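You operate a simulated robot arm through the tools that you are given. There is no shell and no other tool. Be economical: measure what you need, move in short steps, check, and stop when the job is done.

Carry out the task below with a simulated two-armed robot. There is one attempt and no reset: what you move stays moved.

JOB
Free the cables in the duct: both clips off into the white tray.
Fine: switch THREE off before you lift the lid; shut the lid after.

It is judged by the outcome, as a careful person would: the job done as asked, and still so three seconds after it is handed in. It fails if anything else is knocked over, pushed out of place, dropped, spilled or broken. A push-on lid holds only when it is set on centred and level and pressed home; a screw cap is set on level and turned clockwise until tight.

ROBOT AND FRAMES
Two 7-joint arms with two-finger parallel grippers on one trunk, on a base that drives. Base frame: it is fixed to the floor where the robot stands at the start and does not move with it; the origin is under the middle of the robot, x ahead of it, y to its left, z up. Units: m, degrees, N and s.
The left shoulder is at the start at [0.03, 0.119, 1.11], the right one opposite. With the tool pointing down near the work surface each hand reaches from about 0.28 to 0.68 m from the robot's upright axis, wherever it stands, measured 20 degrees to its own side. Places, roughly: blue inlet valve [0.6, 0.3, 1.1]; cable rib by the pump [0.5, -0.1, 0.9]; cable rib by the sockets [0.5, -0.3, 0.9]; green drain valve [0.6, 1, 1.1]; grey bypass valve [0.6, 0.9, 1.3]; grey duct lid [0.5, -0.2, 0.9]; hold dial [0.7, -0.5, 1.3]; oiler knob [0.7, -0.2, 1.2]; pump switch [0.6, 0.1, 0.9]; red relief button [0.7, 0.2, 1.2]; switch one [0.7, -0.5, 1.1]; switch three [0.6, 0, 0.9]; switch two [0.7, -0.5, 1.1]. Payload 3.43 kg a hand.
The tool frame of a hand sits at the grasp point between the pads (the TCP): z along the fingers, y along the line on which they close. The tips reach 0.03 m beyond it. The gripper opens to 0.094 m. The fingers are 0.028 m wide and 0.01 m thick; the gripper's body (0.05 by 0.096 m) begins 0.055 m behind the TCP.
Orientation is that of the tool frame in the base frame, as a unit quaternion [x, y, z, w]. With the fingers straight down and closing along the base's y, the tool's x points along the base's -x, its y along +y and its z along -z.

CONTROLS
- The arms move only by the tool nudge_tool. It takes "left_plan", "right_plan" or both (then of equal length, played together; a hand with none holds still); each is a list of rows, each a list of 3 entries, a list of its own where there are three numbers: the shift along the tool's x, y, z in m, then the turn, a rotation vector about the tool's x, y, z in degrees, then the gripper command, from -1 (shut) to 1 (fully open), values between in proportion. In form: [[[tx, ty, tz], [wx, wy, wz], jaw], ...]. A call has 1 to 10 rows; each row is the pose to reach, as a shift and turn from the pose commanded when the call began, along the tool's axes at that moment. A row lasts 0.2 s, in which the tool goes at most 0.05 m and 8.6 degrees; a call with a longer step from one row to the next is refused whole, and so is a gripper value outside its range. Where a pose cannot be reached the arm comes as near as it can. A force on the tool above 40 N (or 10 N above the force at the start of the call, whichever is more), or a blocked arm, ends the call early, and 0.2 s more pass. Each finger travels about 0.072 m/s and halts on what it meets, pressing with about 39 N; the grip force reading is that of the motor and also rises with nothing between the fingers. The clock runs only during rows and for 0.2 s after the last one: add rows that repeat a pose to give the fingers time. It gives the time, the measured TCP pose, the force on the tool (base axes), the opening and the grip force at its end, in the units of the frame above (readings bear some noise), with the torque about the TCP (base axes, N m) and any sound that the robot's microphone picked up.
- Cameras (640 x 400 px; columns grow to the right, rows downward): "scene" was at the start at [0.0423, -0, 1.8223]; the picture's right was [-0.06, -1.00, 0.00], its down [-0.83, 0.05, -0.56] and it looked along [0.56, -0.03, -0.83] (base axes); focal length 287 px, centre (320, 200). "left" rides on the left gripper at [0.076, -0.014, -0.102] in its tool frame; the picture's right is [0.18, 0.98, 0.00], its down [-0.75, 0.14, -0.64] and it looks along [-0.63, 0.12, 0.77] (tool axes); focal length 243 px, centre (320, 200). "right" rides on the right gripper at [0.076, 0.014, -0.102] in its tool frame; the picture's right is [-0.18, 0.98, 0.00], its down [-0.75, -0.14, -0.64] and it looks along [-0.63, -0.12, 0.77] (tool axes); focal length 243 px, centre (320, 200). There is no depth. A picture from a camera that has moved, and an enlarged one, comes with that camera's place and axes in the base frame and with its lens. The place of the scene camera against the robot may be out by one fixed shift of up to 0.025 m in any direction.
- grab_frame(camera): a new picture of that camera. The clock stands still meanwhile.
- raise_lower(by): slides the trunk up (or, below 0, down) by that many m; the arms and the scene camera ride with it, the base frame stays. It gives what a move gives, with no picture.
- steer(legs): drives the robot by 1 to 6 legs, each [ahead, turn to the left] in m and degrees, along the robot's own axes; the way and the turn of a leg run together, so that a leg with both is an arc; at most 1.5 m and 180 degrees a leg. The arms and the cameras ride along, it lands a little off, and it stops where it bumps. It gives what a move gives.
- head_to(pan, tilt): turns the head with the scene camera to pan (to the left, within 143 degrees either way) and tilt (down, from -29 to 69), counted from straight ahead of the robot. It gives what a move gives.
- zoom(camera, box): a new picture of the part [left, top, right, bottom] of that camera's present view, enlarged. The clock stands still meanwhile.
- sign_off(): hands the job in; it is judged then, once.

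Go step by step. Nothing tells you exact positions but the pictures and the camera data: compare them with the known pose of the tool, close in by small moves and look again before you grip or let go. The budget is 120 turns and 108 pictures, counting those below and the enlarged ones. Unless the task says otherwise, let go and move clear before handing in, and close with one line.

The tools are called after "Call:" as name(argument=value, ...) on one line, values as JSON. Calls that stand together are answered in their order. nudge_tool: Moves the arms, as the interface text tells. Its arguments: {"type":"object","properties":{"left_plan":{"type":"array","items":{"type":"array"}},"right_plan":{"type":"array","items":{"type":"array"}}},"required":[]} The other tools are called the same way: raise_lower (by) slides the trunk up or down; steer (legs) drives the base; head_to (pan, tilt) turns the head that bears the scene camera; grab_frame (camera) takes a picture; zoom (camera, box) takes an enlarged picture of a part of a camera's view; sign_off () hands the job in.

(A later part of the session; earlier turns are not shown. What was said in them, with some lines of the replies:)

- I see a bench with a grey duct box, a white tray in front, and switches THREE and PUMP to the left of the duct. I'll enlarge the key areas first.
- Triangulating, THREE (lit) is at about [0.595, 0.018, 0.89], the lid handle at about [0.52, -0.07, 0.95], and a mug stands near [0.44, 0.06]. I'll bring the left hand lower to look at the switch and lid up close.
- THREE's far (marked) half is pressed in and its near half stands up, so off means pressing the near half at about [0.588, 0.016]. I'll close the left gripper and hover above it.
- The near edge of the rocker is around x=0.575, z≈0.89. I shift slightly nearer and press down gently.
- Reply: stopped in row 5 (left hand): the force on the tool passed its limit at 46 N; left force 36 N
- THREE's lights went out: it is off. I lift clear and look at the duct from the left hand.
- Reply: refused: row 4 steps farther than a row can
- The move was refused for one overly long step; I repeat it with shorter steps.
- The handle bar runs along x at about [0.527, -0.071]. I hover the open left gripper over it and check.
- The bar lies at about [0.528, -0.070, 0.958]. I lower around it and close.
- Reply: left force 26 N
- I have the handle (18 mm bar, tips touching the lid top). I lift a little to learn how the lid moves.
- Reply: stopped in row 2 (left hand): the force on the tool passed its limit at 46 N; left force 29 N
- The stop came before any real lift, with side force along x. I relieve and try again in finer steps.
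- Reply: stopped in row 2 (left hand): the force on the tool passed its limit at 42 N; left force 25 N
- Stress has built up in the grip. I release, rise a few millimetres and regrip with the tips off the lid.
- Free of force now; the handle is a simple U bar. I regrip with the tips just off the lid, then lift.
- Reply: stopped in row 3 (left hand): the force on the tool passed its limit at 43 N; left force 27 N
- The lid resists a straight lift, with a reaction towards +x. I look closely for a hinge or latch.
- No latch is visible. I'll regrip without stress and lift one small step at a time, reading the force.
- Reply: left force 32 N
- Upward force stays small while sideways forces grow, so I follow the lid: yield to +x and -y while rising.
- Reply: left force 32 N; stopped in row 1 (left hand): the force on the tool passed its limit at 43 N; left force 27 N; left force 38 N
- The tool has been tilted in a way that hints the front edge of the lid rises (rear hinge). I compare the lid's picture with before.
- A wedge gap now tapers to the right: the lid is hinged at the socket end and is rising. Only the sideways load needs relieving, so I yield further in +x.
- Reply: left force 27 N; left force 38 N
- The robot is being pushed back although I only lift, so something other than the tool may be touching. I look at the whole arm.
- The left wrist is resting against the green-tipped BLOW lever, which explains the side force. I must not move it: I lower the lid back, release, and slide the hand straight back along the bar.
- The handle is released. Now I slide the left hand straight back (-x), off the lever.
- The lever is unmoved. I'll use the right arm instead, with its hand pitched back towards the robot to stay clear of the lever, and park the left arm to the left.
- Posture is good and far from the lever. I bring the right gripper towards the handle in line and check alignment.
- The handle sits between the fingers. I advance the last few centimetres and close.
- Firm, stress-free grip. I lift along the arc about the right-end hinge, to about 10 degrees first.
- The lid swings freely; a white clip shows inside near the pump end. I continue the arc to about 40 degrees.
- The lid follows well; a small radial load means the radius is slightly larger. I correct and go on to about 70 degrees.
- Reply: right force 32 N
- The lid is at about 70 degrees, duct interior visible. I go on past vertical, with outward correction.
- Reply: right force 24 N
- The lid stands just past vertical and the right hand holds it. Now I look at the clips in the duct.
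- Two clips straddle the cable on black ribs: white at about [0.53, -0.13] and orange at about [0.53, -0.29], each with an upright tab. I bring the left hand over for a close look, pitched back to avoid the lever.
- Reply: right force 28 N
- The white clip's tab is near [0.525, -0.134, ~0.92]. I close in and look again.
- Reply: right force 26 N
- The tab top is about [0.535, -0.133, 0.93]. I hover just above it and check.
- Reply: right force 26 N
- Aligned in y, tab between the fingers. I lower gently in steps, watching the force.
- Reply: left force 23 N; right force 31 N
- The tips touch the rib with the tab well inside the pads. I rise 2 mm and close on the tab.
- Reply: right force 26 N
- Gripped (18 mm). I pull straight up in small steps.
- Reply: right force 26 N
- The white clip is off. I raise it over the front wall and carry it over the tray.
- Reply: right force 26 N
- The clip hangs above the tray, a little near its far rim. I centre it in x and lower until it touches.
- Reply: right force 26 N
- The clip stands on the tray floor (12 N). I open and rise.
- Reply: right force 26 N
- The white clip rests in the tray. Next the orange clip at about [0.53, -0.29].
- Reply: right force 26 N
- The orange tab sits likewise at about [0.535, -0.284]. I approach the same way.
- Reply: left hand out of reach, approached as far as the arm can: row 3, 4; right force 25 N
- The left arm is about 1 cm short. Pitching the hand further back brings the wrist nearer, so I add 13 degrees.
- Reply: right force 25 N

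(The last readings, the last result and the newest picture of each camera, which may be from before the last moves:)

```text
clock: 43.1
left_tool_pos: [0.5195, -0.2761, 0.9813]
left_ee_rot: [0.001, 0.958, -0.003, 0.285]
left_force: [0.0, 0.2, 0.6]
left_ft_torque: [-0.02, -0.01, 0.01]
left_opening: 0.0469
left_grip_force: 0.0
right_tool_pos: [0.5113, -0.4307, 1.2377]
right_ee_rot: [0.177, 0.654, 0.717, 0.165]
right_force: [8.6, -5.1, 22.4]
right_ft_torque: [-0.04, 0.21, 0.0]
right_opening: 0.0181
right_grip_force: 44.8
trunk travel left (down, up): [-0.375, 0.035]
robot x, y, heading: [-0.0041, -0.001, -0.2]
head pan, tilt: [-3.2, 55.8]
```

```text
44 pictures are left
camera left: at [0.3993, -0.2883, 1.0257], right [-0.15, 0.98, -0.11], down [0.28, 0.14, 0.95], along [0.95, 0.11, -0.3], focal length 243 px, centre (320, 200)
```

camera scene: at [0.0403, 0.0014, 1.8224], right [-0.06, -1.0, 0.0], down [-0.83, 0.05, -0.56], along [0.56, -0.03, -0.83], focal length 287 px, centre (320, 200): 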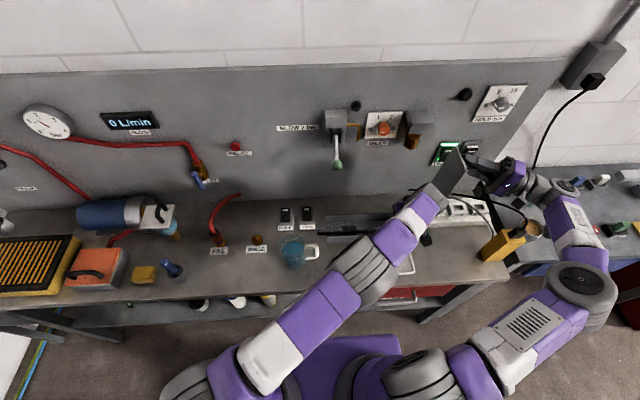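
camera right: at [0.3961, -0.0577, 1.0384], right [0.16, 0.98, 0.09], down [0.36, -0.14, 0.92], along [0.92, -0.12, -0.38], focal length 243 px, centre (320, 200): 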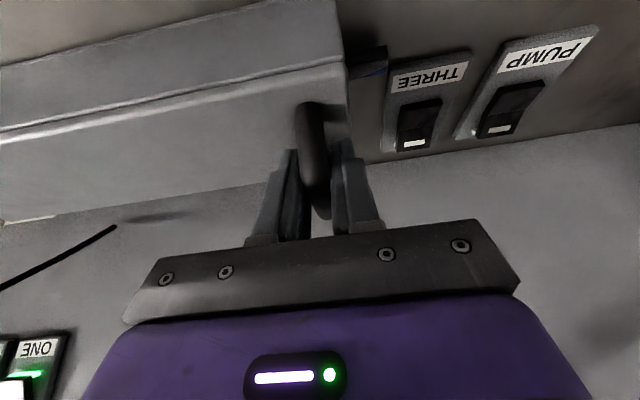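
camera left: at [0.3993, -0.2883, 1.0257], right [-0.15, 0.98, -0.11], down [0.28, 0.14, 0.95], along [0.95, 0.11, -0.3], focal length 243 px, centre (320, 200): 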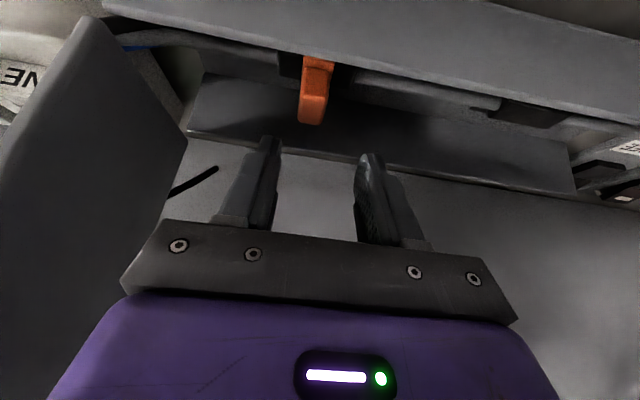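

Now within reach. I shift 7 mm towards the clip and lower in steps.

Call:
nudge_tool(left_plan=[[[0.004, -0.0075, 0.004], [0, 0, 0], 0], [[0.012, -0.0075, 0.018], [0, 0, 0], 0], [[0.018, -0.0075, 0.028], [0, 0, 0], 0], [[0.021, -0.0075, 0.0335], [0, 0, 0], 0], [[0.021, -0.0075, 0.0335], [0, 0, 0], 0]])

Call:
grab_frame(camera="left")

```text
clock: 44.3
left_tool_pos: [0.5189, -0.2833, 0.9405]
left_ee_rot: [0.002, 0.959, -0.002, 0.284]
left_force: [-0.2, 0.1, -0.2]
left_ft_torque: [0.04, -0.01, -0.01]
left_opening: 0.0468
left_grip_force: 0.0
right_tool_pos: [0.5123, -0.4313, 1.2379]
right_ee_rot: [0.178, 0.653, 0.717, 0.166]
right_force: [7.8, -5.1, 23.5]
right_ft_torque: [-0.05, 0.19, -0.02]
right_opening: 0.018
right_grip_force: 45.7
trunk travel left (down, up): [-0.375, 0.035]
robot x, y, heading: [-0.0054, 0.0011, 0.1]
head pan, tilt: [-3.2, 55.8]
```

```text
43 pictures are left
camera left: at [0.3997, -0.2957, 0.9857], right [-0.15, 0.98, -0.1], down [0.28, 0.14, 0.95], along [0.95, 0.11, -0.3], focal length 243 px, centre (320, 200)
```

left: 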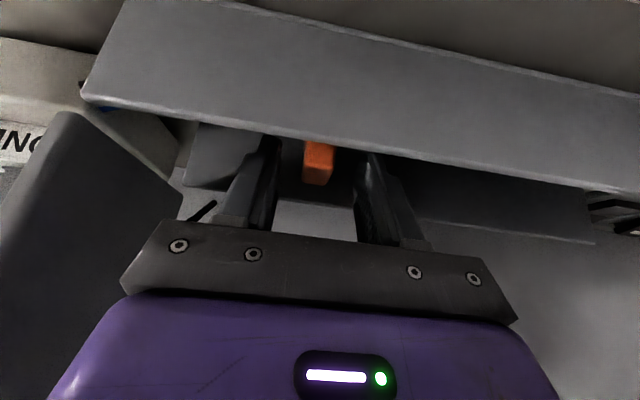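

The tab is between the pads; I close on it.

Call:
nudge_tool(left_plan=[[[0, 0, 0.002], [0, 0, 0], -0.3], [[0, 0, 0.002], [0, 0, 0], -0.6], [[0, 0, 0.002], [0, 0, 0], -0.9], [[0, 0, 0.002], [0, 0, 0], -0.9]])

Call:
nudge_tool(left_plan=[[[-0.0027, 0, -0.0022], [0, 0, 0], -0.9], [[-0.0055, 0, -0.0064], [0, 0, 0], -0.9], [[-0.0082, 0, -0.0106], [0, 0, 0], -0.9], [[-0.0109, 0, -0.0148], [0, 0, 0], -0.9], [[-0.0164, 0, -0.0231], [0, 0, 0], -0.9], [[-0.0245, 0, -0.0377], [0, 0, 0], -0.9]])

Call:
grab_frame(camera="left")

```text
clock: 45.3
left_tool_pos: [0.5196, -0.2822, 0.9394]
left_ee_rot: [0.001, 0.959, -0.002, 0.284]
left_force: [-0.3, 0.2, 0.4]
left_ft_torque: [-0.01, 0.01, 0.0]
left_opening: 0.0184
left_grip_force: 38.5
right_tool_pos: [0.5119, -0.4309, 1.2376]
right_ee_rot: [0.178, 0.653, 0.717, 0.165]
right_force: [7.1, -4.9, 23.6]
right_ft_torque: [-0.02, 0.23, 0.01]
right_opening: 0.0179
right_grip_force: 45.2
trunk travel left (down, up): [-0.375, 0.035]
robot x, y, heading: [-0.0007, -0.0019, 0.2]
head pan, tilt: [-3.2, 55.8]
```

```text
clock: 46.7
left_tool_pos: [0.5199, -0.2845, 0.985]
left_ee_rot: [0.003, 0.959, -0.003, 0.285]
left_force: [0.1, -0.5, -1.0]
left_ft_torque: [0.01, 0.02, -0.03]
left_opening: 0.0185
left_grip_force: 38.7
right_tool_pos: [0.5114, -0.4306, 1.2375]
right_ee_rot: [0.177, 0.655, 0.716, 0.165]
right_force: [6.9, -5.0, 24.0]
right_ft_torque: [-0.07, 0.21, -0.03]
right_opening: 0.0178
right_grip_force: 44.8
trunk travel left (down, up): [-0.375, 0.035]
robot x, y, heading: [-0.0029, 0.0043, 0.3]
head pan, tilt: [-3.2, 55.8]
```

```text
42 pictures are left
camera left: at [0.4007, -0.296, 1.0299], right [-0.15, 0.98, -0.1], down [0.28, 0.14, 0.95], along [0.95, 0.11, -0.3], focal length 243 px, centre (320, 200)
```

left: 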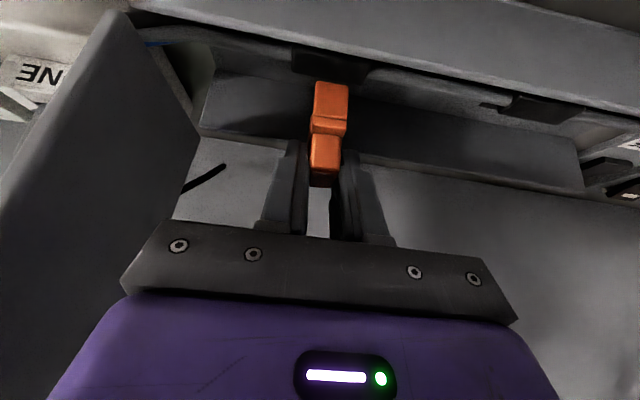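

The orange clip is off. I lift it over the wall and bring it over the right part of the tray.

Call:
nudge_tool(left_plan=[[[-0.0137, 0, -0.021], [0, 0, 0], -0.9], [[-0.0273, 0, -0.0419], [0, 0, 0], -0.9], [[0.005, 0.005, -0.063], [0, 0, 0], -0.9], [[0.04, 0.01, -0.086], [0, 0, 0], -0.9], [[0.0791, 0.015, -0.1112], [0, 0, 0], -0.9], [[0.1, 0.015, -0.08], [0, 0, 0], -0.9], [[0.1201, 0.015, -0.0483], [0, 0, 0], -0.9], [[0.1201, 0.015, -0.0483], [0, 0, 0], -0.9]])

Call:
grab_frame(camera="left")

Call:
zoom(camera="scene", box=[310, 200, 450, 290])

```text
clock: 48.5
left_tool_pos: [0.3979, -0.2696, 0.9679]
left_ee_rot: [-0.006, 0.958, -0.01, 0.285]
left_force: [-0.5, 0.3, -0.3]
left_ft_torque: [0.03, 0.03, 0.0]
left_opening: 0.0183
left_grip_force: 38.9
right_tool_pos: [0.5117, -0.4305, 1.2372]
right_ee_rot: [0.177, 0.653, 0.717, 0.165]
right_force: [7.5, -5.0, 23.9]
right_ft_torque: [-0.07, 0.23, 0.01]
right_opening: 0.0176
right_grip_force: 45.4
trunk travel left (down, up): [-0.375, 0.035]
robot x, y, heading: [-0.0031, 0.002, 0.3]
head pan, tilt: [-3.2, 55.8]
```

```text
41 pictures are left
camera left: at [0.2794, -0.282, 1.012], right [-0.16, 0.98, -0.12], down [0.28, 0.16, 0.95], along [0.95, 0.12, -0.3], focal length 243 px, centre (320, 200)
```

left: 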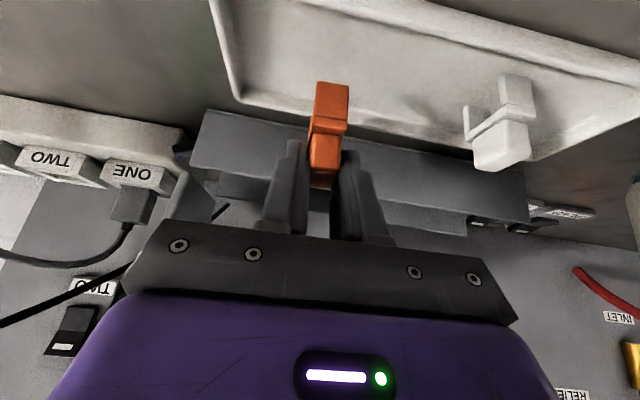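

```text
4.44 times, centred on (380, 245) of scene
camera zoom: at [0.0402, 0.0012, 1.8224], right [-0.06, -1.0, 0.0], down [-0.83, 0.05, -0.56], along [0.56, -0.03, -0.83], focal length 1276 px, centre (53, 0)
```

zoom: 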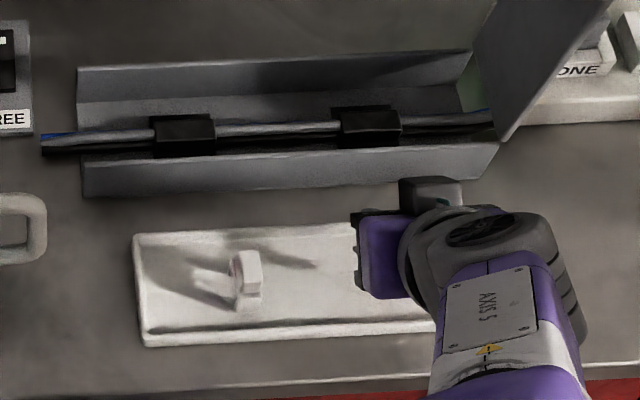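

The clip is over the tray, clear of the white one. I lower it to the floor.

Call:
nudge_tool(left_plan=[[[0.007, 0, 0.005], [0, 0, 0], -0.9], [[0.0131, 0, 0.011], [0, 0, 0], -0.9], [[0.0189, 0, 0.0199], [0, 0, 0], -0.9], [[0.0189, 0, 0.0199], [0, 0, 0], -0.9]])

Call:
grab_frame(camera="left")

```text
clock: 49.7
left_tool_pos: [0.4018, -0.2833, 0.969]
left_ee_rot: [-0.022, 0.957, -0.038, 0.286]
left_force: [0.1, 0.0, 0.0]
left_ft_torque: [0.02, 0.01, -0.03]
left_opening: 0.0181
left_grip_force: 39.0
right_tool_pos: [0.5112, -0.4332, 1.2378]
right_ee_rot: [0.178, 0.653, 0.718, 0.165]
right_force: [-1.6, -0.6, 2.9]
right_ft_torque: [0.17, 0.17, -0.19]
right_opening: 0.0182
right_grip_force: 45.0
trunk travel left (down, up): [-0.375, 0.035]
robot x, y, heading: [-0.0026, 0.0017, 0.2]
head pan, tilt: [-3.2, 55.8]
stopped in row 4 (left hand): the arm was blocked; the commanded pose is now the measured one
```

```text
39 pictures are left
camera left: at [0.2835, -0.2951, 1.0145], right [-0.17, 0.97, -0.18], down [0.27, 0.23, 0.94], along [0.95, 0.11, -0.3], focal length 243 px, centre (320, 200)
```

left: 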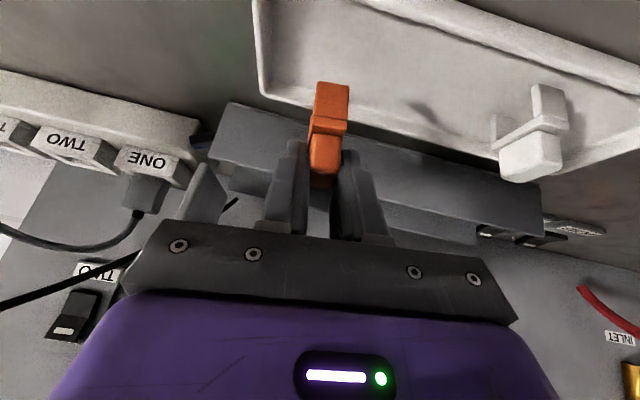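

The left arm was blocked by something other than its tool. I look at the whole scene before moving.

Call:
grab_frame(camera="scene")

Call:
zoom(camera="scene", box=[330, 140, 620, 400])

```text
38 pictures are left
camera scene: at [0.0402, 0.0001, 1.822], right [-0.06, -1.0, 0.0], down [-0.83, 0.05, -0.56], along [0.56, -0.03, -0.83], focal length 287 px, centre (320, 200)
```

scene: 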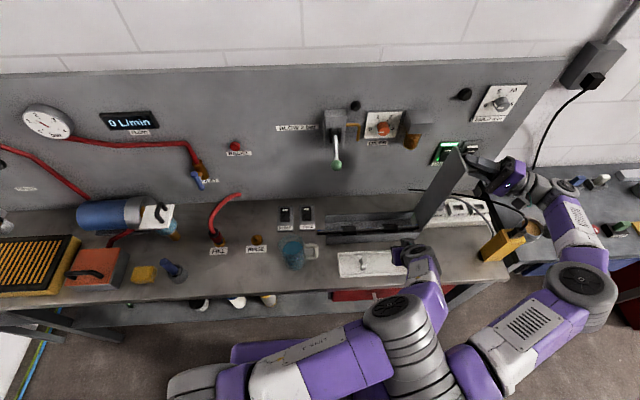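

```text
1.54 times, centred on (475, 270) of scene
camera zoom: at [0.0402, 0.0001, 1.822], right [-0.06, -1.0, 0.0], down [-0.83, 0.05, -0.56], along [0.56, -0.03, -0.83], focal length 442 px, centre (82, 92)
```

zoom: 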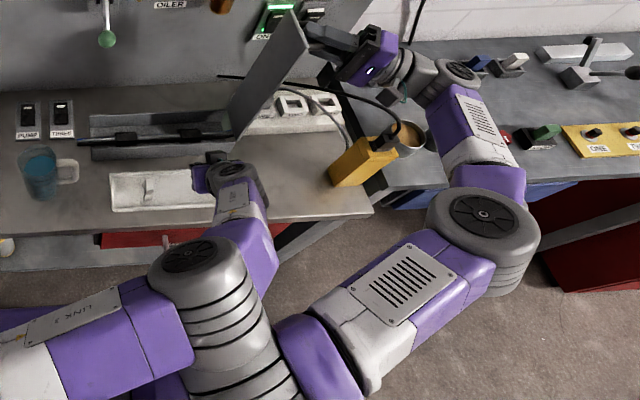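

The left elbow swung under and bumped the right upper arm. I back up and out the way I came, moving left, so the elbow returns to its side.

Call:
nudge_tool(left_plan=[[[-0.011, 0.005, -0.017], [-0.5, 0, 0.5], -0.9], [[-0.0218, 0.015, -0.0335], [-1, 0, 1], -0.9], [[-0.045, 0.03, -0.04], [-1.6, 0, 1.7], -0.9], [[-0.065, 0.05, -0.045], [-2.3, 0, 2.4], -0.9], [[-0.085, 0.07, -0.045], [-3.0, 0, 3.2], -0.9], [[-0.1, 0.095, -0.045], [-3.45, 0, 3.68], -0.9]])

Call:
grab_frame(camera="scene")

```text
clock: 51.1
left_tool_pos: [0.4602, -0.1783, 1.0529]
left_ee_rot: [0.0, 0.958, 0.002, 0.287]
left_force: [0.1, -0.4, 0.3]
left_ft_torque: [0.01, 0.0, 0.01]
left_opening: 0.0184
left_grip_force: 39.3
right_tool_pos: [0.511, -0.4321, 1.2373]
right_ee_rot: [0.178, 0.653, 0.717, 0.165]
right_force: [-1.8, -0.5, 4.8]
right_ft_torque: [0.02, 0.14, -0.05]
right_opening: 0.0177
right_grip_force: 44.9
trunk travel left (down, up): [-0.375, 0.035]
robot x, y, heading: [-0.0021, 0.0025, 0.1]
head pan, tilt: [-3.2, 55.8]
```

```text
36 pictures are left
camera scene: at [0.0403, 0.0011, 1.8223], right [-0.06, -1.0, 0.0], down [-0.83, 0.05, -0.56], along [0.56, -0.03, -0.83], focal length 287 px, centre (320, 200)
```

scene: 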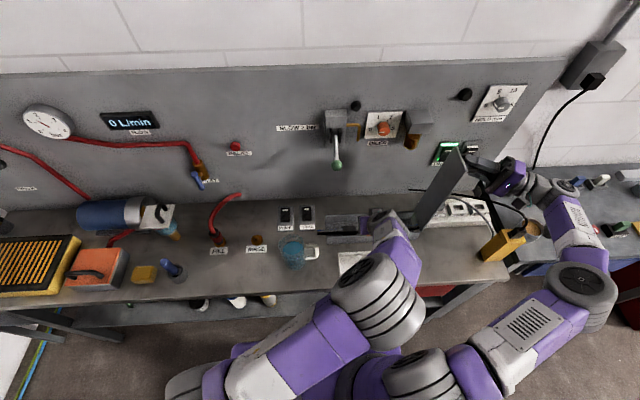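

The elbow came back to the middle. I now go down over the tray further left, at y about -0.205, checking before contact.

Call:
nudge_tool(left_plan=[[[0.017, -0.009, -0.0113], [0, 0, 0], -0.9], [[0.035, -0.018, -0.0226], [0, 0, 0], -0.9], [[0.052, -0.027, -0.0339], [0, 0, 0], -0.9], [[0.0684, -0.027, -0.0088], [0, 0, 0], -0.9], [[0.0847, -0.027, 0.0164], [0, 0, 0], -0.9], [[0.1011, -0.027, 0.0415], [0, 0, 0], -0.9], [[0.1011, -0.027, 0.0415], [0, 0, 0], -0.9]])

Call:
grab_frame(camera="left")

Call:
grab_frame(camera="scene")

```text
clock: 52.7
left_tool_pos: [0.3976, -0.2065, 0.9624]
left_ee_rot: [0.0, 0.958, 0.001, 0.287]
left_force: [0.3, 0.5, 0.0]
left_ft_torque: [-0.01, 0.02, 0.01]
left_opening: 0.0185
left_grip_force: 39.2
right_tool_pos: [0.5111, -0.4319, 1.2373]
right_ee_rot: [0.177, 0.653, 0.718, 0.166]
right_force: [-0.4, -1.9, 4.8]
right_ft_torque: [0.0, 0.17, -0.04]
right_opening: 0.0179
right_grip_force: 44.6
trunk travel left (down, up): [-0.375, 0.035]
robot x, y, heading: [-0.0028, -0.0002, -0.1]
head pan, tilt: [-3.2, 55.8]
```

```text
35 pictures are left
camera left: at [0.2781, -0.22, 1.0068], right [-0.15, 0.98, -0.1], down [0.28, 0.14, 0.95], along [0.95, 0.12, -0.29], focal length 243 px, centre (320, 200)
```

left: 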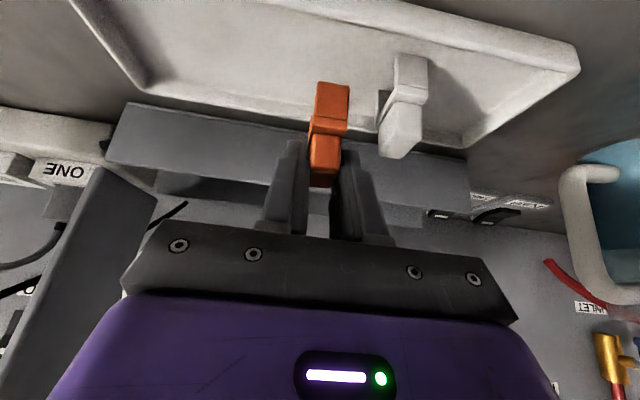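

```text
34 pictures are left
camera scene: at [0.0402, 0.0005, 1.8224], right [-0.06, -1.0, 0.0], down [-0.83, 0.05, -0.56], along [0.56, -0.03, -0.83], focal length 287 px, centre (320, 200)
```

scene: 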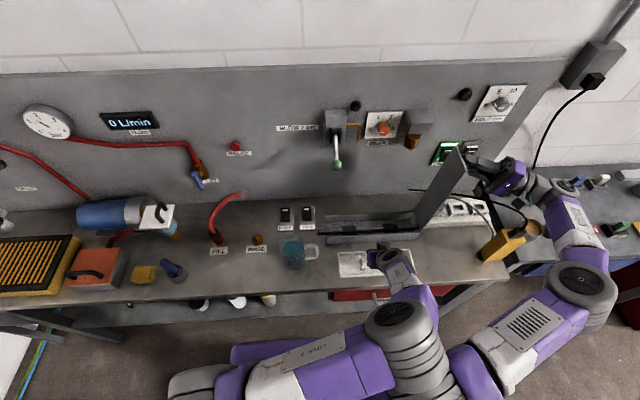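

Posture is acceptable. I lower the last 2 cm, open only slightly (the white clip is near), and rise.

Call:
nudge_tool(left_plan=[[[0.006, -0.002, 0.005], [0, 0, 0], -0.9], [[0.011, -0.002, 0.0103], [0, 0, 0], -0.9], [[0.0138, -0.002, 0.0147], [0, 0, 0], -0.9], [[0.0138, -0.002, 0.0147], [0, 0, 0], -0.9]])

Call:
grab_frame(camera="left")

```text
clock: 53.7
left_tool_pos: [0.3992, -0.2152, 0.9579]
left_ee_rot: [-0.012, 0.958, -0.016, 0.287]
left_force: [1.0, 0.4, -0.6]
left_ft_torque: [-0.05, -0.01, 0.0]
left_opening: 0.0182
left_grip_force: 39.1
right_tool_pos: [0.5114, -0.4316, 1.2378]
right_ee_rot: [0.178, 0.653, 0.717, 0.165]
right_force: [0.9, -1.6, 8.3]
right_ft_torque: [0.04, 0.14, 0.15]
right_opening: 0.0179
right_grip_force: 45.4
trunk travel left (down, up): [-0.375, 0.035]
robot x, y, heading: [-0.0028, 0.0018, 0.2]
head pan, tilt: [-3.2, 55.8]
```

```text
33 pictures are left
camera left: at [0.2805, -0.2286, 1.0034], right [-0.17, 0.98, -0.14], down [0.27, 0.18, 0.94], along [0.95, 0.12, -0.3], focal length 243 px, centre (320, 200)
```

left: 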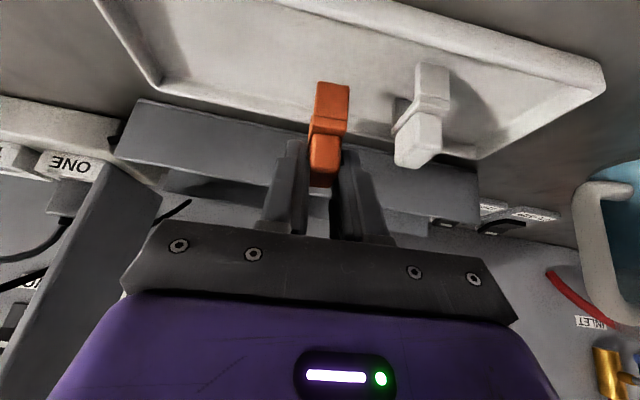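

The elbow again touches the right arm, so the clip is still 1.5 cm up. I go up and left, pitch the hand back to 20 degrees (where the elbow stayed left), and check.

Call:
nudge_tool(left_plan=[[[-0.011, 0.01, -0.017], [0, 0, 0], -0.9], [[-0.0273, 0.025, -0.0419], [0, 3, 0.5], -0.9], [[-0.05, 0.05, -0.05], [-0.5, 6, 0.8], -0.9], [[-0.065, 0.08, -0.06], [-1, 9, 1.2], -0.9], [[-0.075, 0.11, -0.07], [-1.5, 11, 1.4], -0.9], [[-0.075, 0.135, -0.08], [-1.7, 13, 1.6], -0.9], [[-0.075, 0.155, -0.09], [-1.7, 13, 1.6], -0.9]])

Call:
grab_frame(camera="scene")

```text
clock: 55.3
left_tool_pos: [0.4064, -0.053, 1.0611]
left_ee_rot: [0.01, 0.984, 0.019, 0.178]
left_force: [-0.3, 0.1, 0.4]
left_ft_torque: [0.02, -0.01, 0.01]
left_opening: 0.0182
left_grip_force: 39.2
right_tool_pos: [0.5107, -0.4323, 1.2368]
right_ee_rot: [0.177, 0.654, 0.717, 0.165]
right_force: [-0.7, -0.9, 6.9]
right_ft_torque: [0.03, 0.15, -0.09]
right_opening: 0.0179
right_grip_force: 45.3
trunk travel left (down, up): [-0.375, 0.035]
robot x, y, heading: [-0.0024, -0.0022, 0.0]
head pan, tilt: [-3.2, 55.8]
```

```text
32 pictures are left
camera scene: at [0.0401, 0.001, 1.8223], right [-0.06, -1.0, 0.0], down [-0.83, 0.05, -0.56], along [0.56, -0.03, -0.83], focal length 287 px, centre (320, 200)
```

scene: 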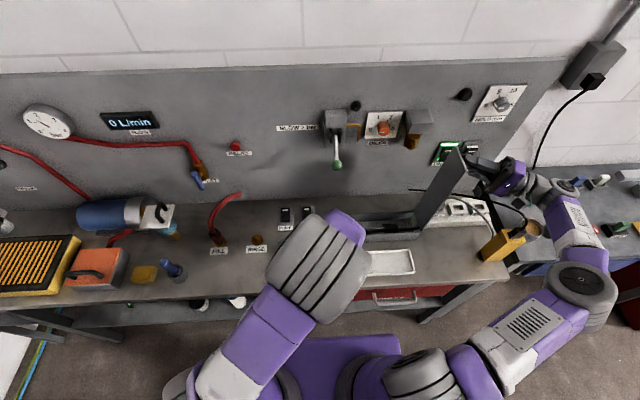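

The elbow is back on its own side. I return at 20 degrees pitch, over the tray to the right of the white clip.

Call:
nudge_tool(left_plan=[[[0.006, -0.04, 0.008], [0.5, 0, -0.4], -0.9], [[0.012, -0.08, 0.017], [1, 0, -0.8], -0.9], [[0.018, -0.12, 0.026], [1.5, 0, -1.2], -0.9], [[0.0228, -0.157, 0.035], [1.95, 0, -1.5], -0.9], [[0.034, -0.157, 0.064], [1.95, 0, -1.5], -0.9], [[0.0415, -0.157, 0.093], [1.95, 0, -1.5], -0.9], [[0.0415, -0.157, 0.093], [1.95, 0, -1.5], -0.9]])

Call:
grab_frame(camera="left")

Call:
grab_frame(camera="scene")

```text
clock: 56.9
left_tool_pos: [0.3983, -0.2049, 0.9514]
left_ee_rot: [-0.001, 0.984, 0.001, 0.176]
left_force: [0.9, 0.1, -0.2]
left_ft_torque: [0.04, 0.01, 0.0]
left_opening: 0.0182
left_grip_force: 39.2
right_tool_pos: [0.512, -0.4318, 1.2384]
right_ee_rot: [0.177, 0.653, 0.718, 0.165]
right_force: [0.0, -1.7, 7.1]
right_ft_torque: [0.0, 0.11, 0.02]
right_opening: 0.0177
right_grip_force: 44.4
trunk travel left (down, up): [-0.375, 0.035]
robot x, y, heading: [-0.0033, 0.0035, 0.1]
head pan, tilt: [-3.2, 55.8]
```

```text
31 pictures are left
camera left: at [0.2922, -0.2184, 1.0211], right [-0.17, 0.98, -0.06], down [0.48, 0.14, 0.86], along [0.86, 0.12, -0.5], focal length 243 px, centre (320, 200)
```

left: 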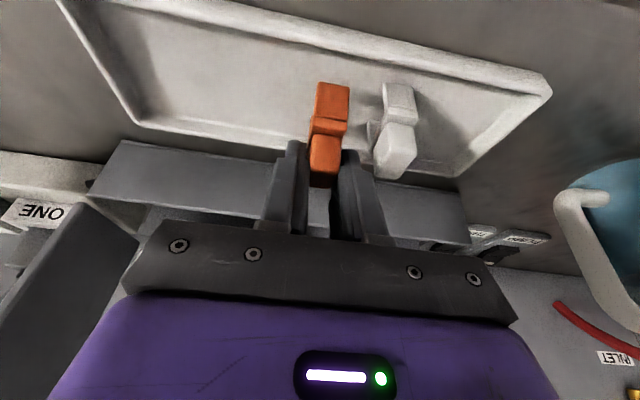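

```text
30 pictures are left
camera scene: at [0.0401, 0.0005, 1.8224], right [-0.06, -1.0, 0.0], down [-0.83, 0.05, -0.56], along [0.56, -0.03, -0.83], focal length 287 px, centre (320, 200)
```

scene: 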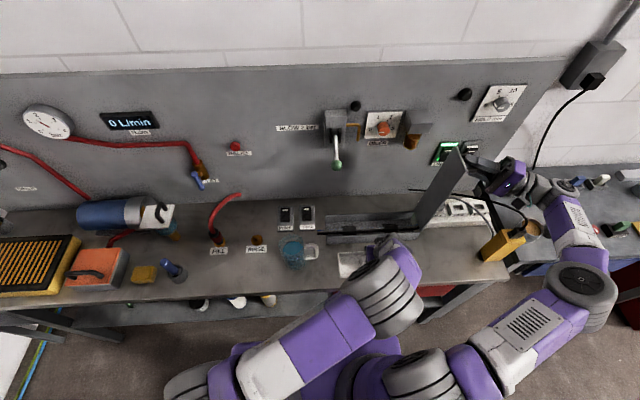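

Good posture. I shift 1 cm away from the white clip and lower to touch.

Call:
nudge_tool(left_plan=[[[0, -0.01, 0], [0, 0, 0], -0.9], [[0.0014, -0.012, 0.0037], [0, 0, 0], -0.9], [[0.0028, -0.012, 0.0075], [0, 0, 0], -0.9], [[0.0035, -0.012, 0.0094], [0, 0, 0], -0.9]])

```text
clock: 57.9
left_tool_pos: [0.3985, -0.2181, 0.9415]
left_ee_rot: [-0.001, 0.984, -0.001, 0.178]
left_force: [-0.6, 0.8, 3.0]
left_ft_torque: [0.05, 0.07, 0.01]
left_opening: 0.0184
left_grip_force: 39.2
right_tool_pos: [0.5104, -0.4317, 1.2379]
right_ee_rot: [0.177, 0.654, 0.717, 0.165]
right_force: [1.1, -1.6, 6.0]
right_ft_torque: [-0.08, 0.13, -0.04]
right_opening: 0.018
right_grip_force: 45.2
trunk travel left (down, up): [-0.375, 0.035]
robot x, y, heading: [-0.0063, 0.0011, 0.2]
head pan, tilt: [-3.2, 55.8]
```

It is touching the floor (3 N). I open gently, let it settle and rise.

Call:
nudge_tool(left_plan=[[[0.0003, 0, 0.001], [0, 0, 0], -0.7], [[0.0003, 0, 0.001], [0, 0, 0], -0.5], [[0.0003, 0, 0.001], [0, 0, 0], -0.35], [[0.0003, 0, 0.001], [0, 0, 0], -0.3], [[-0.005, 0, -0.014], [0, 0, 0], -0.3], [[-0.014, 0, -0.038], [0, 0, 0], -0.3], [[-0.03, 0.0, -0.078], [0, 0, 0], -0.3], [[-0.045, 0.02, -0.1], [0, 0, 0], -0.3]])

Call:
grab_frame(camera="left")

```text
clock: 59.7
left_tool_pos: [0.405, -0.1962, 1.0523]
left_ee_rot: [0.0, 0.984, 0.0, 0.176]
left_force: [0.5, 0.3, 0.5]
left_ft_torque: [-0.04, -0.02, -0.03]
left_opening: 0.033
left_grip_force: 0.0
right_tool_pos: [0.5113, -0.4304, 1.2377]
right_ee_rot: [0.177, 0.654, 0.717, 0.166]
right_force: [-0.7, -1.6, 6.7]
right_ft_torque: [-0.03, 0.12, -0.16]
right_opening: 0.0179
right_grip_force: 45.3
trunk travel left (down, up): [-0.375, 0.035]
robot x, y, heading: [0.0002, -0.0003, 0.1]
head pan, tilt: [-3.2, 55.8]
```

```text
29 pictures are left
camera left: at [0.3001, -0.2107, 1.1218], right [-0.17, 0.98, -0.06], down [0.48, 0.14, 0.86], along [0.86, 0.12, -0.5], focal length 243 px, centre (320, 200)
```

left: 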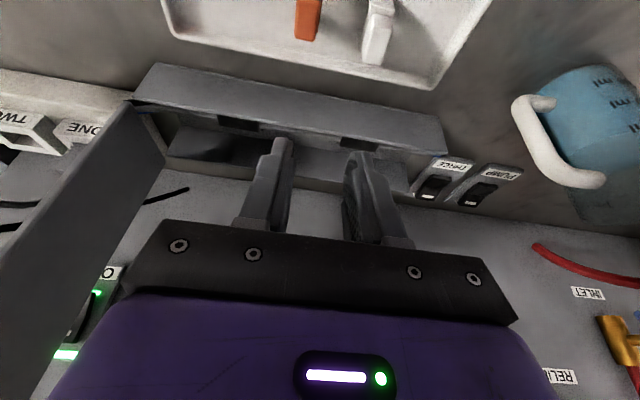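

Both clips stand in the tray. I park the left arm to the left so the lid can swing shut.

Call:
nudge_tool(left_plan=[[[0, 0.02, -0.035], [0, 0, 0], -0.3], [[0, 0.055, -0.065], [0, 0, 0], -0.3], [[0, 0.1, -0.08], [0, 0, 0], -0.3], [[0, 0.145, -0.09], [0, 0, 0], -0.3], [[0, 0.19, -0.1], [0, 0, 0], -0.3], [[0, 0.235, -0.105], [0, 0, 0], -0.3], [[0, 0.28, -0.107], [0, 0, 0], -0.3], [[0, 0.325, -0.107], [0, 0, 0], -0.3], [[0, 0.34, -0.107], [0, 0, 0], -0.3]])

Call:
zoom(camera="scene", box=[270, 120, 510, 290])

```text
clock: 61.7
left_tool_pos: [0.3683, 0.1432, 1.1522]
left_ee_rot: [0.0, 0.984, 0.001, 0.177]
left_force: [-0.2, 0.3, 0.3]
left_ft_torque: [0.01, -0.01, 0.05]
left_opening: 0.0329
left_grip_force: 0.0
right_tool_pos: [0.5115, -0.4322, 1.2363]
right_ee_rot: [0.178, 0.653, 0.717, 0.165]
right_force: [-0.3, -0.5, 8.0]
right_ft_torque: [0.12, 0.15, -0.16]
right_opening: 0.0177
right_grip_force: 45.2
trunk travel left (down, up): [-0.375, 0.035]
robot x, y, heading: [-0.005, -0.0036, -0.3]
head pan, tilt: [-3.2, 55.8]
```

```text
2.35 times, centred on (390, 205) of scene
camera zoom: at [0.0401, 0.0006, 1.8223], right [-0.06, -1.0, 0.0], down [-0.83, 0.05, -0.56], along [0.56, -0.03, -0.83], focal length 676 px, centre (155, 188)
```

zoom: 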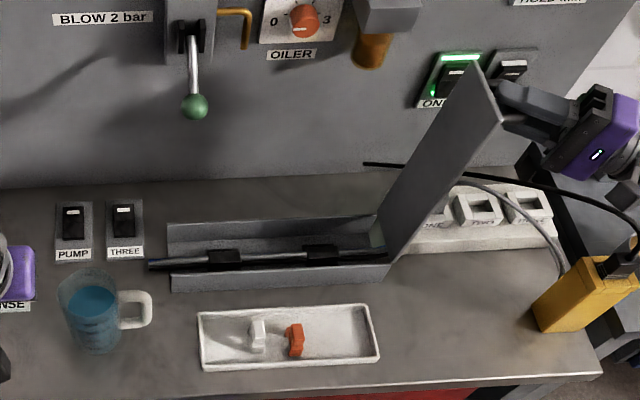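

The job so far is as wanted. Now I swing the lid back down along the same arc, first 30 degrees.

Call:
nudge_tool(right_plan=[[[0.0121, 0.0021, 0.0228], [4.4, 0, -2.35], -0.8], [[0.0243, 0.0019, 0.0457], [8.8, 0, -4.7], -0.8], [[0.0364, -0.0005, 0.0686], [13.2, 0, -7.0], -0.8], [[0.0484, -0.0051, 0.091], [17.7, 0, -9.4], -0.8], [[0.0601, -0.012, 0.1132], [22.1, 0, -11.7], -0.8], [[0.0715, -0.021, 0.1347], [26.5, 0, -14.1], -0.8]])

```text
clock: 63.1
left_tool_pos: [0.3691, 0.1429, 1.1517]
left_ee_rot: [0.0, 0.984, 0.0, 0.177]
left_force: [0.0, 0.5, 0.5]
left_ft_torque: [0.01, 0.01, 0.01]
left_opening: 0.0329
left_grip_force: 0.0
right_tool_pos: [0.5107, -0.2775, 1.2284]
right_ee_rot: [0.131, 0.817, 0.522, 0.205]
right_force: [-7.8, -1.0, -4.2]
right_ft_torque: [-0.03, 0.2, 0.42]
right_opening: 0.018
right_grip_force: 44.9
trunk travel left (down, up): [-0.375, 0.035]
robot x, y, heading: [0.0034, 0.0003, 0.1]
head pan, tilt: [-3.2, 55.8]
```

Low forces; another 30 degrees.

Call:
nudge_tool(right_plan=[[[0.0121, 0.0021, 0.0228], [4.4, 0, -2.35], -0.8], [[0.0243, 0.0019, 0.0457], [8.8, 0, -4.7], -0.8], [[0.0364, -0.0005, 0.0686], [13.2, 0, -7.0], -0.8], [[0.0484, -0.0051, 0.091], [17.7, 0, -9.4], -0.8], [[0.0601, -0.012, 0.1132], [22.1, 0, -11.7], -0.8], [[0.0715, -0.021, 0.1347], [26.5, 0, -14.1], -0.8]])

Call:
grab_frame(camera="scene")

```text
clock: 64.5
left_tool_pos: [0.3678, 0.1419, 1.1532]
left_ee_rot: [0.0, 0.984, 0.001, 0.177]
left_force: [1.5, -0.2, -0.1]
left_ft_torque: [0.0, 0.02, -0.02]
left_opening: 0.0326
left_grip_force: 0.0
right_tool_pos: [0.5107, -0.1487, 1.147]
right_ee_rot: [0.073, 0.924, 0.294, 0.232]
right_force: [-16.0, -6.6, -7.4]
right_ft_torque: [-0.12, -0.2, -0.05]
right_opening: 0.0181
right_grip_force: 45.2
trunk travel left (down, up): [-0.375, 0.035]
robot x, y, heading: [-0.0004, -0.0001, 0.1]
head pan, tilt: [-3.2, 55.8]
```

```text
27 pictures are left
camera scene: at [0.0381, -0.0011, 1.8223], right [-0.06, -1.0, 0.0], down [-0.83, 0.05, -0.56], along [0.56, -0.03, -0.83], focal length 287 px, centre (320, 200)
```

scene: 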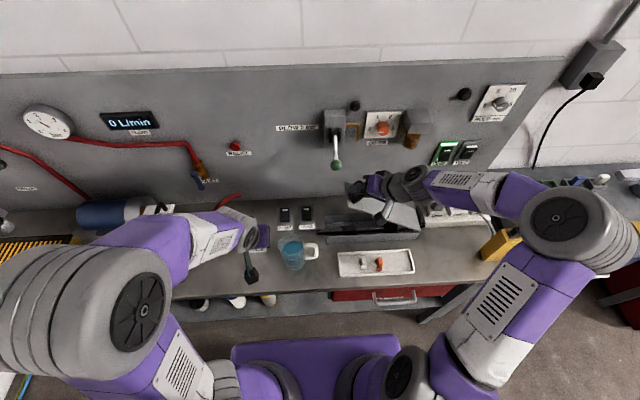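

About 35 degrees left; I ease a few mm in x and continue to nearly closed.

Call:
nudge_tool(right_plan=[[[0.0141, 0.001, 0.0218], [4.4, 0, -2.35], -0.8], [[0.0278, -0.0001, 0.0437], [8.8, 0, -4.7], -0.8], [[0.0399, -0.0025, 0.0666], [13.2, 0, -7.0], -0.8], [[0.0519, -0.0071, 0.089], [17.7, 0, -9.4], -0.8], [[0.0636, -0.014, 0.1112], [22.1, 0, -11.7], -0.8], [[0.074, -0.022, 0.131], [26.0, 0, -13.8], -0.8]])

Call:
zoom(camera="scene", box=[290, 170, 450, 290])

```text
clock: 65.9
left_tool_pos: [0.3685, 0.1438, 1.1521]
left_ee_rot: [0.0, 0.984, -0.001, 0.176]
left_force: [-0.2, -0.1, -0.1]
left_ft_torque: [0.01, 0.01, 0.03]
left_opening: 0.0328
left_grip_force: 0.1
right_tool_pos: [0.5114, -0.0775, 1.0118]
right_ee_rot: [0.012, 0.968, 0.048, 0.245]
right_force: [5.7, 10.0, 1.4]
right_ft_torque: [-0.06, -0.1, -0.01]
right_opening: 0.0178
right_grip_force: 44.9
trunk travel left (down, up): [-0.375, 0.035]
robot x, y, heading: [-0.0015, 0.0041, 0.0]
head pan, tilt: [-3.2, 55.8]
```

```text
3.33 times, centred on (370, 230) of scene
camera zoom: at [0.0415, 0.0028, 1.8223], right [-0.06, -1.0, 0.0], down [-0.83, 0.05, -0.56], along [0.56, -0.03, -0.83], focal length 957 px, centre (153, 100)
```

zoom: 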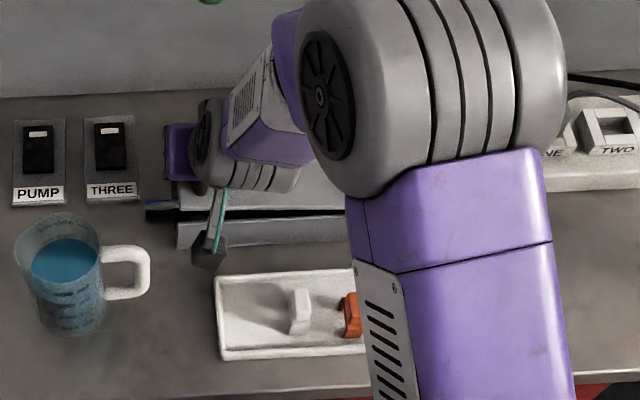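

Nearly closed. I set the last degrees down with a light press.

Call:
nudge_tool(right_plan=[[[0.0047, 0.001, 0.0088], [1.7, 0, -0.9], -0.8], [[0.0094, 0.002, 0.0175], [3.4, 0, -1.8], -0.8], [[0.0137, 0.003, 0.0259], [5.0, 0, -2.7], -0.8], [[0.0155, 0.003, 0.029], [5.0, 0, -2.7], -0.8], [[0.0155, 0.003, 0.029], [5.0, 0, -2.7], -0.8]])

Call:
grab_frame(camera="right")

```text
clock: 67.1
left_tool_pos: [0.3681, 0.143, 1.1527]
left_ee_rot: [0.0, 0.984, 0.0, 0.176]
left_force: [0.1, 0.5, -0.3]
left_ft_torque: [-0.01, -0.02, 0.01]
left_opening: 0.0328
left_grip_force: 0.0
right_tool_pos: [0.5121, -0.0721, 0.9838]
right_ee_rot: [0.001, 0.969, 0.001, 0.249]
right_force: [5.1, 5.3, 39.5]
right_ft_torque: [-0.03, 0.5, 0.12]
right_opening: 0.0178
right_grip_force: 45.2
trunk travel left (down, up): [-0.375, 0.035]
robot x, y, heading: [-0.0019, -0.001, -0.0]
head pan, tilt: [-3.2, 55.8]
```

```text
25 pictures are left
camera right: at [0.3941, -0.0574, 1.0368], right [0.16, 0.98, 0.09], down [0.35, -0.14, 0.93], along [0.92, -0.12, -0.37], focal length 243 px, centre (320, 200)
```

right: 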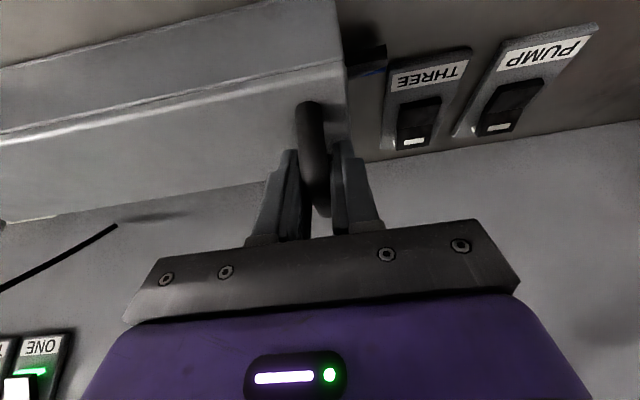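

The lid is down and pressed home. I release the handle and back away along the approach line.

Call:
nudge_tool(right_plan=[[[-0.001, 0, -0.003], [0, 0, 0], -0.5], [[-0.001, 0, -0.003], [0, 0, 0], -0.1], [[-0.001, 0, -0.003], [0, 0, 0], 0.1], [[0.002, 0, -0.03], [0, 0, 0], 0.1], [[0.005, 0, -0.07], [0, 0, 0], 0.1], [[0.008, 0, -0.11], [0, 0, 0], 0.1], [[0.01, -0.03, -0.14], [0, 0, 0], 0.1], [[0.01, -0.06, -0.17], [0, 0, 0], 0.1], [[0.01, -0.1, -0.19], [0, 0, 0], 0.1], [[0.01, -0.14, -0.21], [0, 0, 0], 0.1]])

Call:
grab_frame(camera="scene")

Call:
zoom(camera="scene", box=[270, 170, 450, 290])

```text
clock: 69.3
left_tool_pos: [0.3688, 0.141, 1.1516]
left_ee_rot: [0.0, 0.984, 0.001, 0.177]
left_force: [-0.4, 0.0, 0.7]
left_ft_torque: [0.0, 0.02, 0.0]
left_opening: 0.0328
left_grip_force: 0.0
right_tool_pos: [0.3995, -0.2159, 1.1611]
right_ee_rot: [0.001, 0.97, 0.002, 0.243]
right_force: [0.1, -0.6, -1.1]
right_ft_torque: [0.02, 0.01, 0.01]
right_opening: 0.0517
right_grip_force: 0.1
trunk travel left (down, up): [-0.375, 0.035]
robot x, y, heading: [-0.0, 0.0015, -0.2]
head pan, tilt: [-3.2, 55.8]
```

```text
24 pictures are left
camera scene: at [0.0396, -0.0016, 1.8223], right [-0.06, -1.0, 0.0], down [-0.83, 0.05, -0.56], along [0.56, -0.03, -0.83], focal length 287 px, centre (320, 200)
```

scene: 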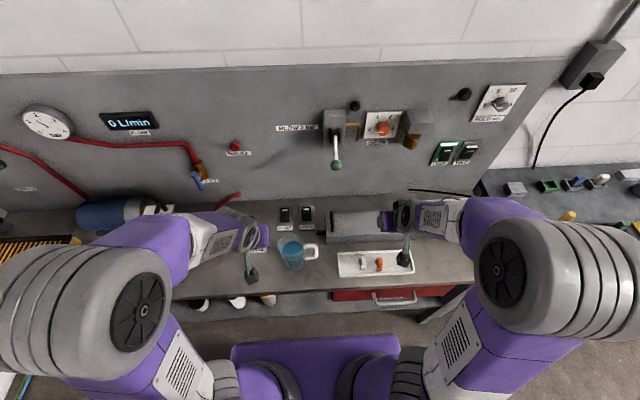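

```text
3.33 times, centred on (360, 230) of scene
camera zoom: at [0.0396, -0.0016, 1.8223], right [-0.06, -1.0, 0.0], down [-0.83, 0.05, -0.56], along [0.56, -0.03, -0.83], focal length 957 px, centre (187, 100)
```

zoom: 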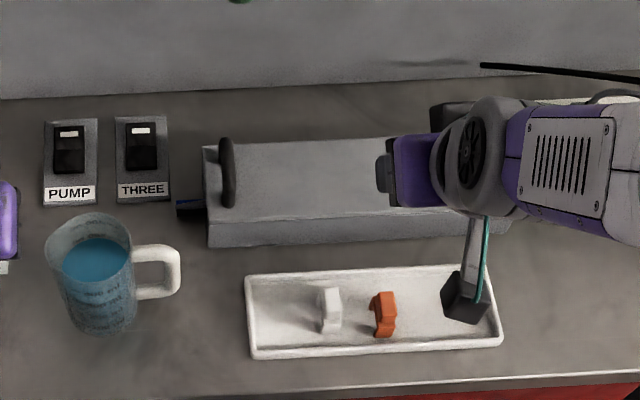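

The lid is shut with no gap, both clips stand in the white tray, THREE is dark, the BLOW lever and mug are where they were, and both hands are clear. I hand it in.

Call:
sign_off()

```text
The job is handed in.
```

The job is done: I switched THREE off first, put both clips (white and orange) in the white tray, then shut the lid and pressed it home. On the first try at the lid, the left wrist pressed against the green-tipped BLOW lever. I backed off, and the pictures before and after show the lever in the same place.
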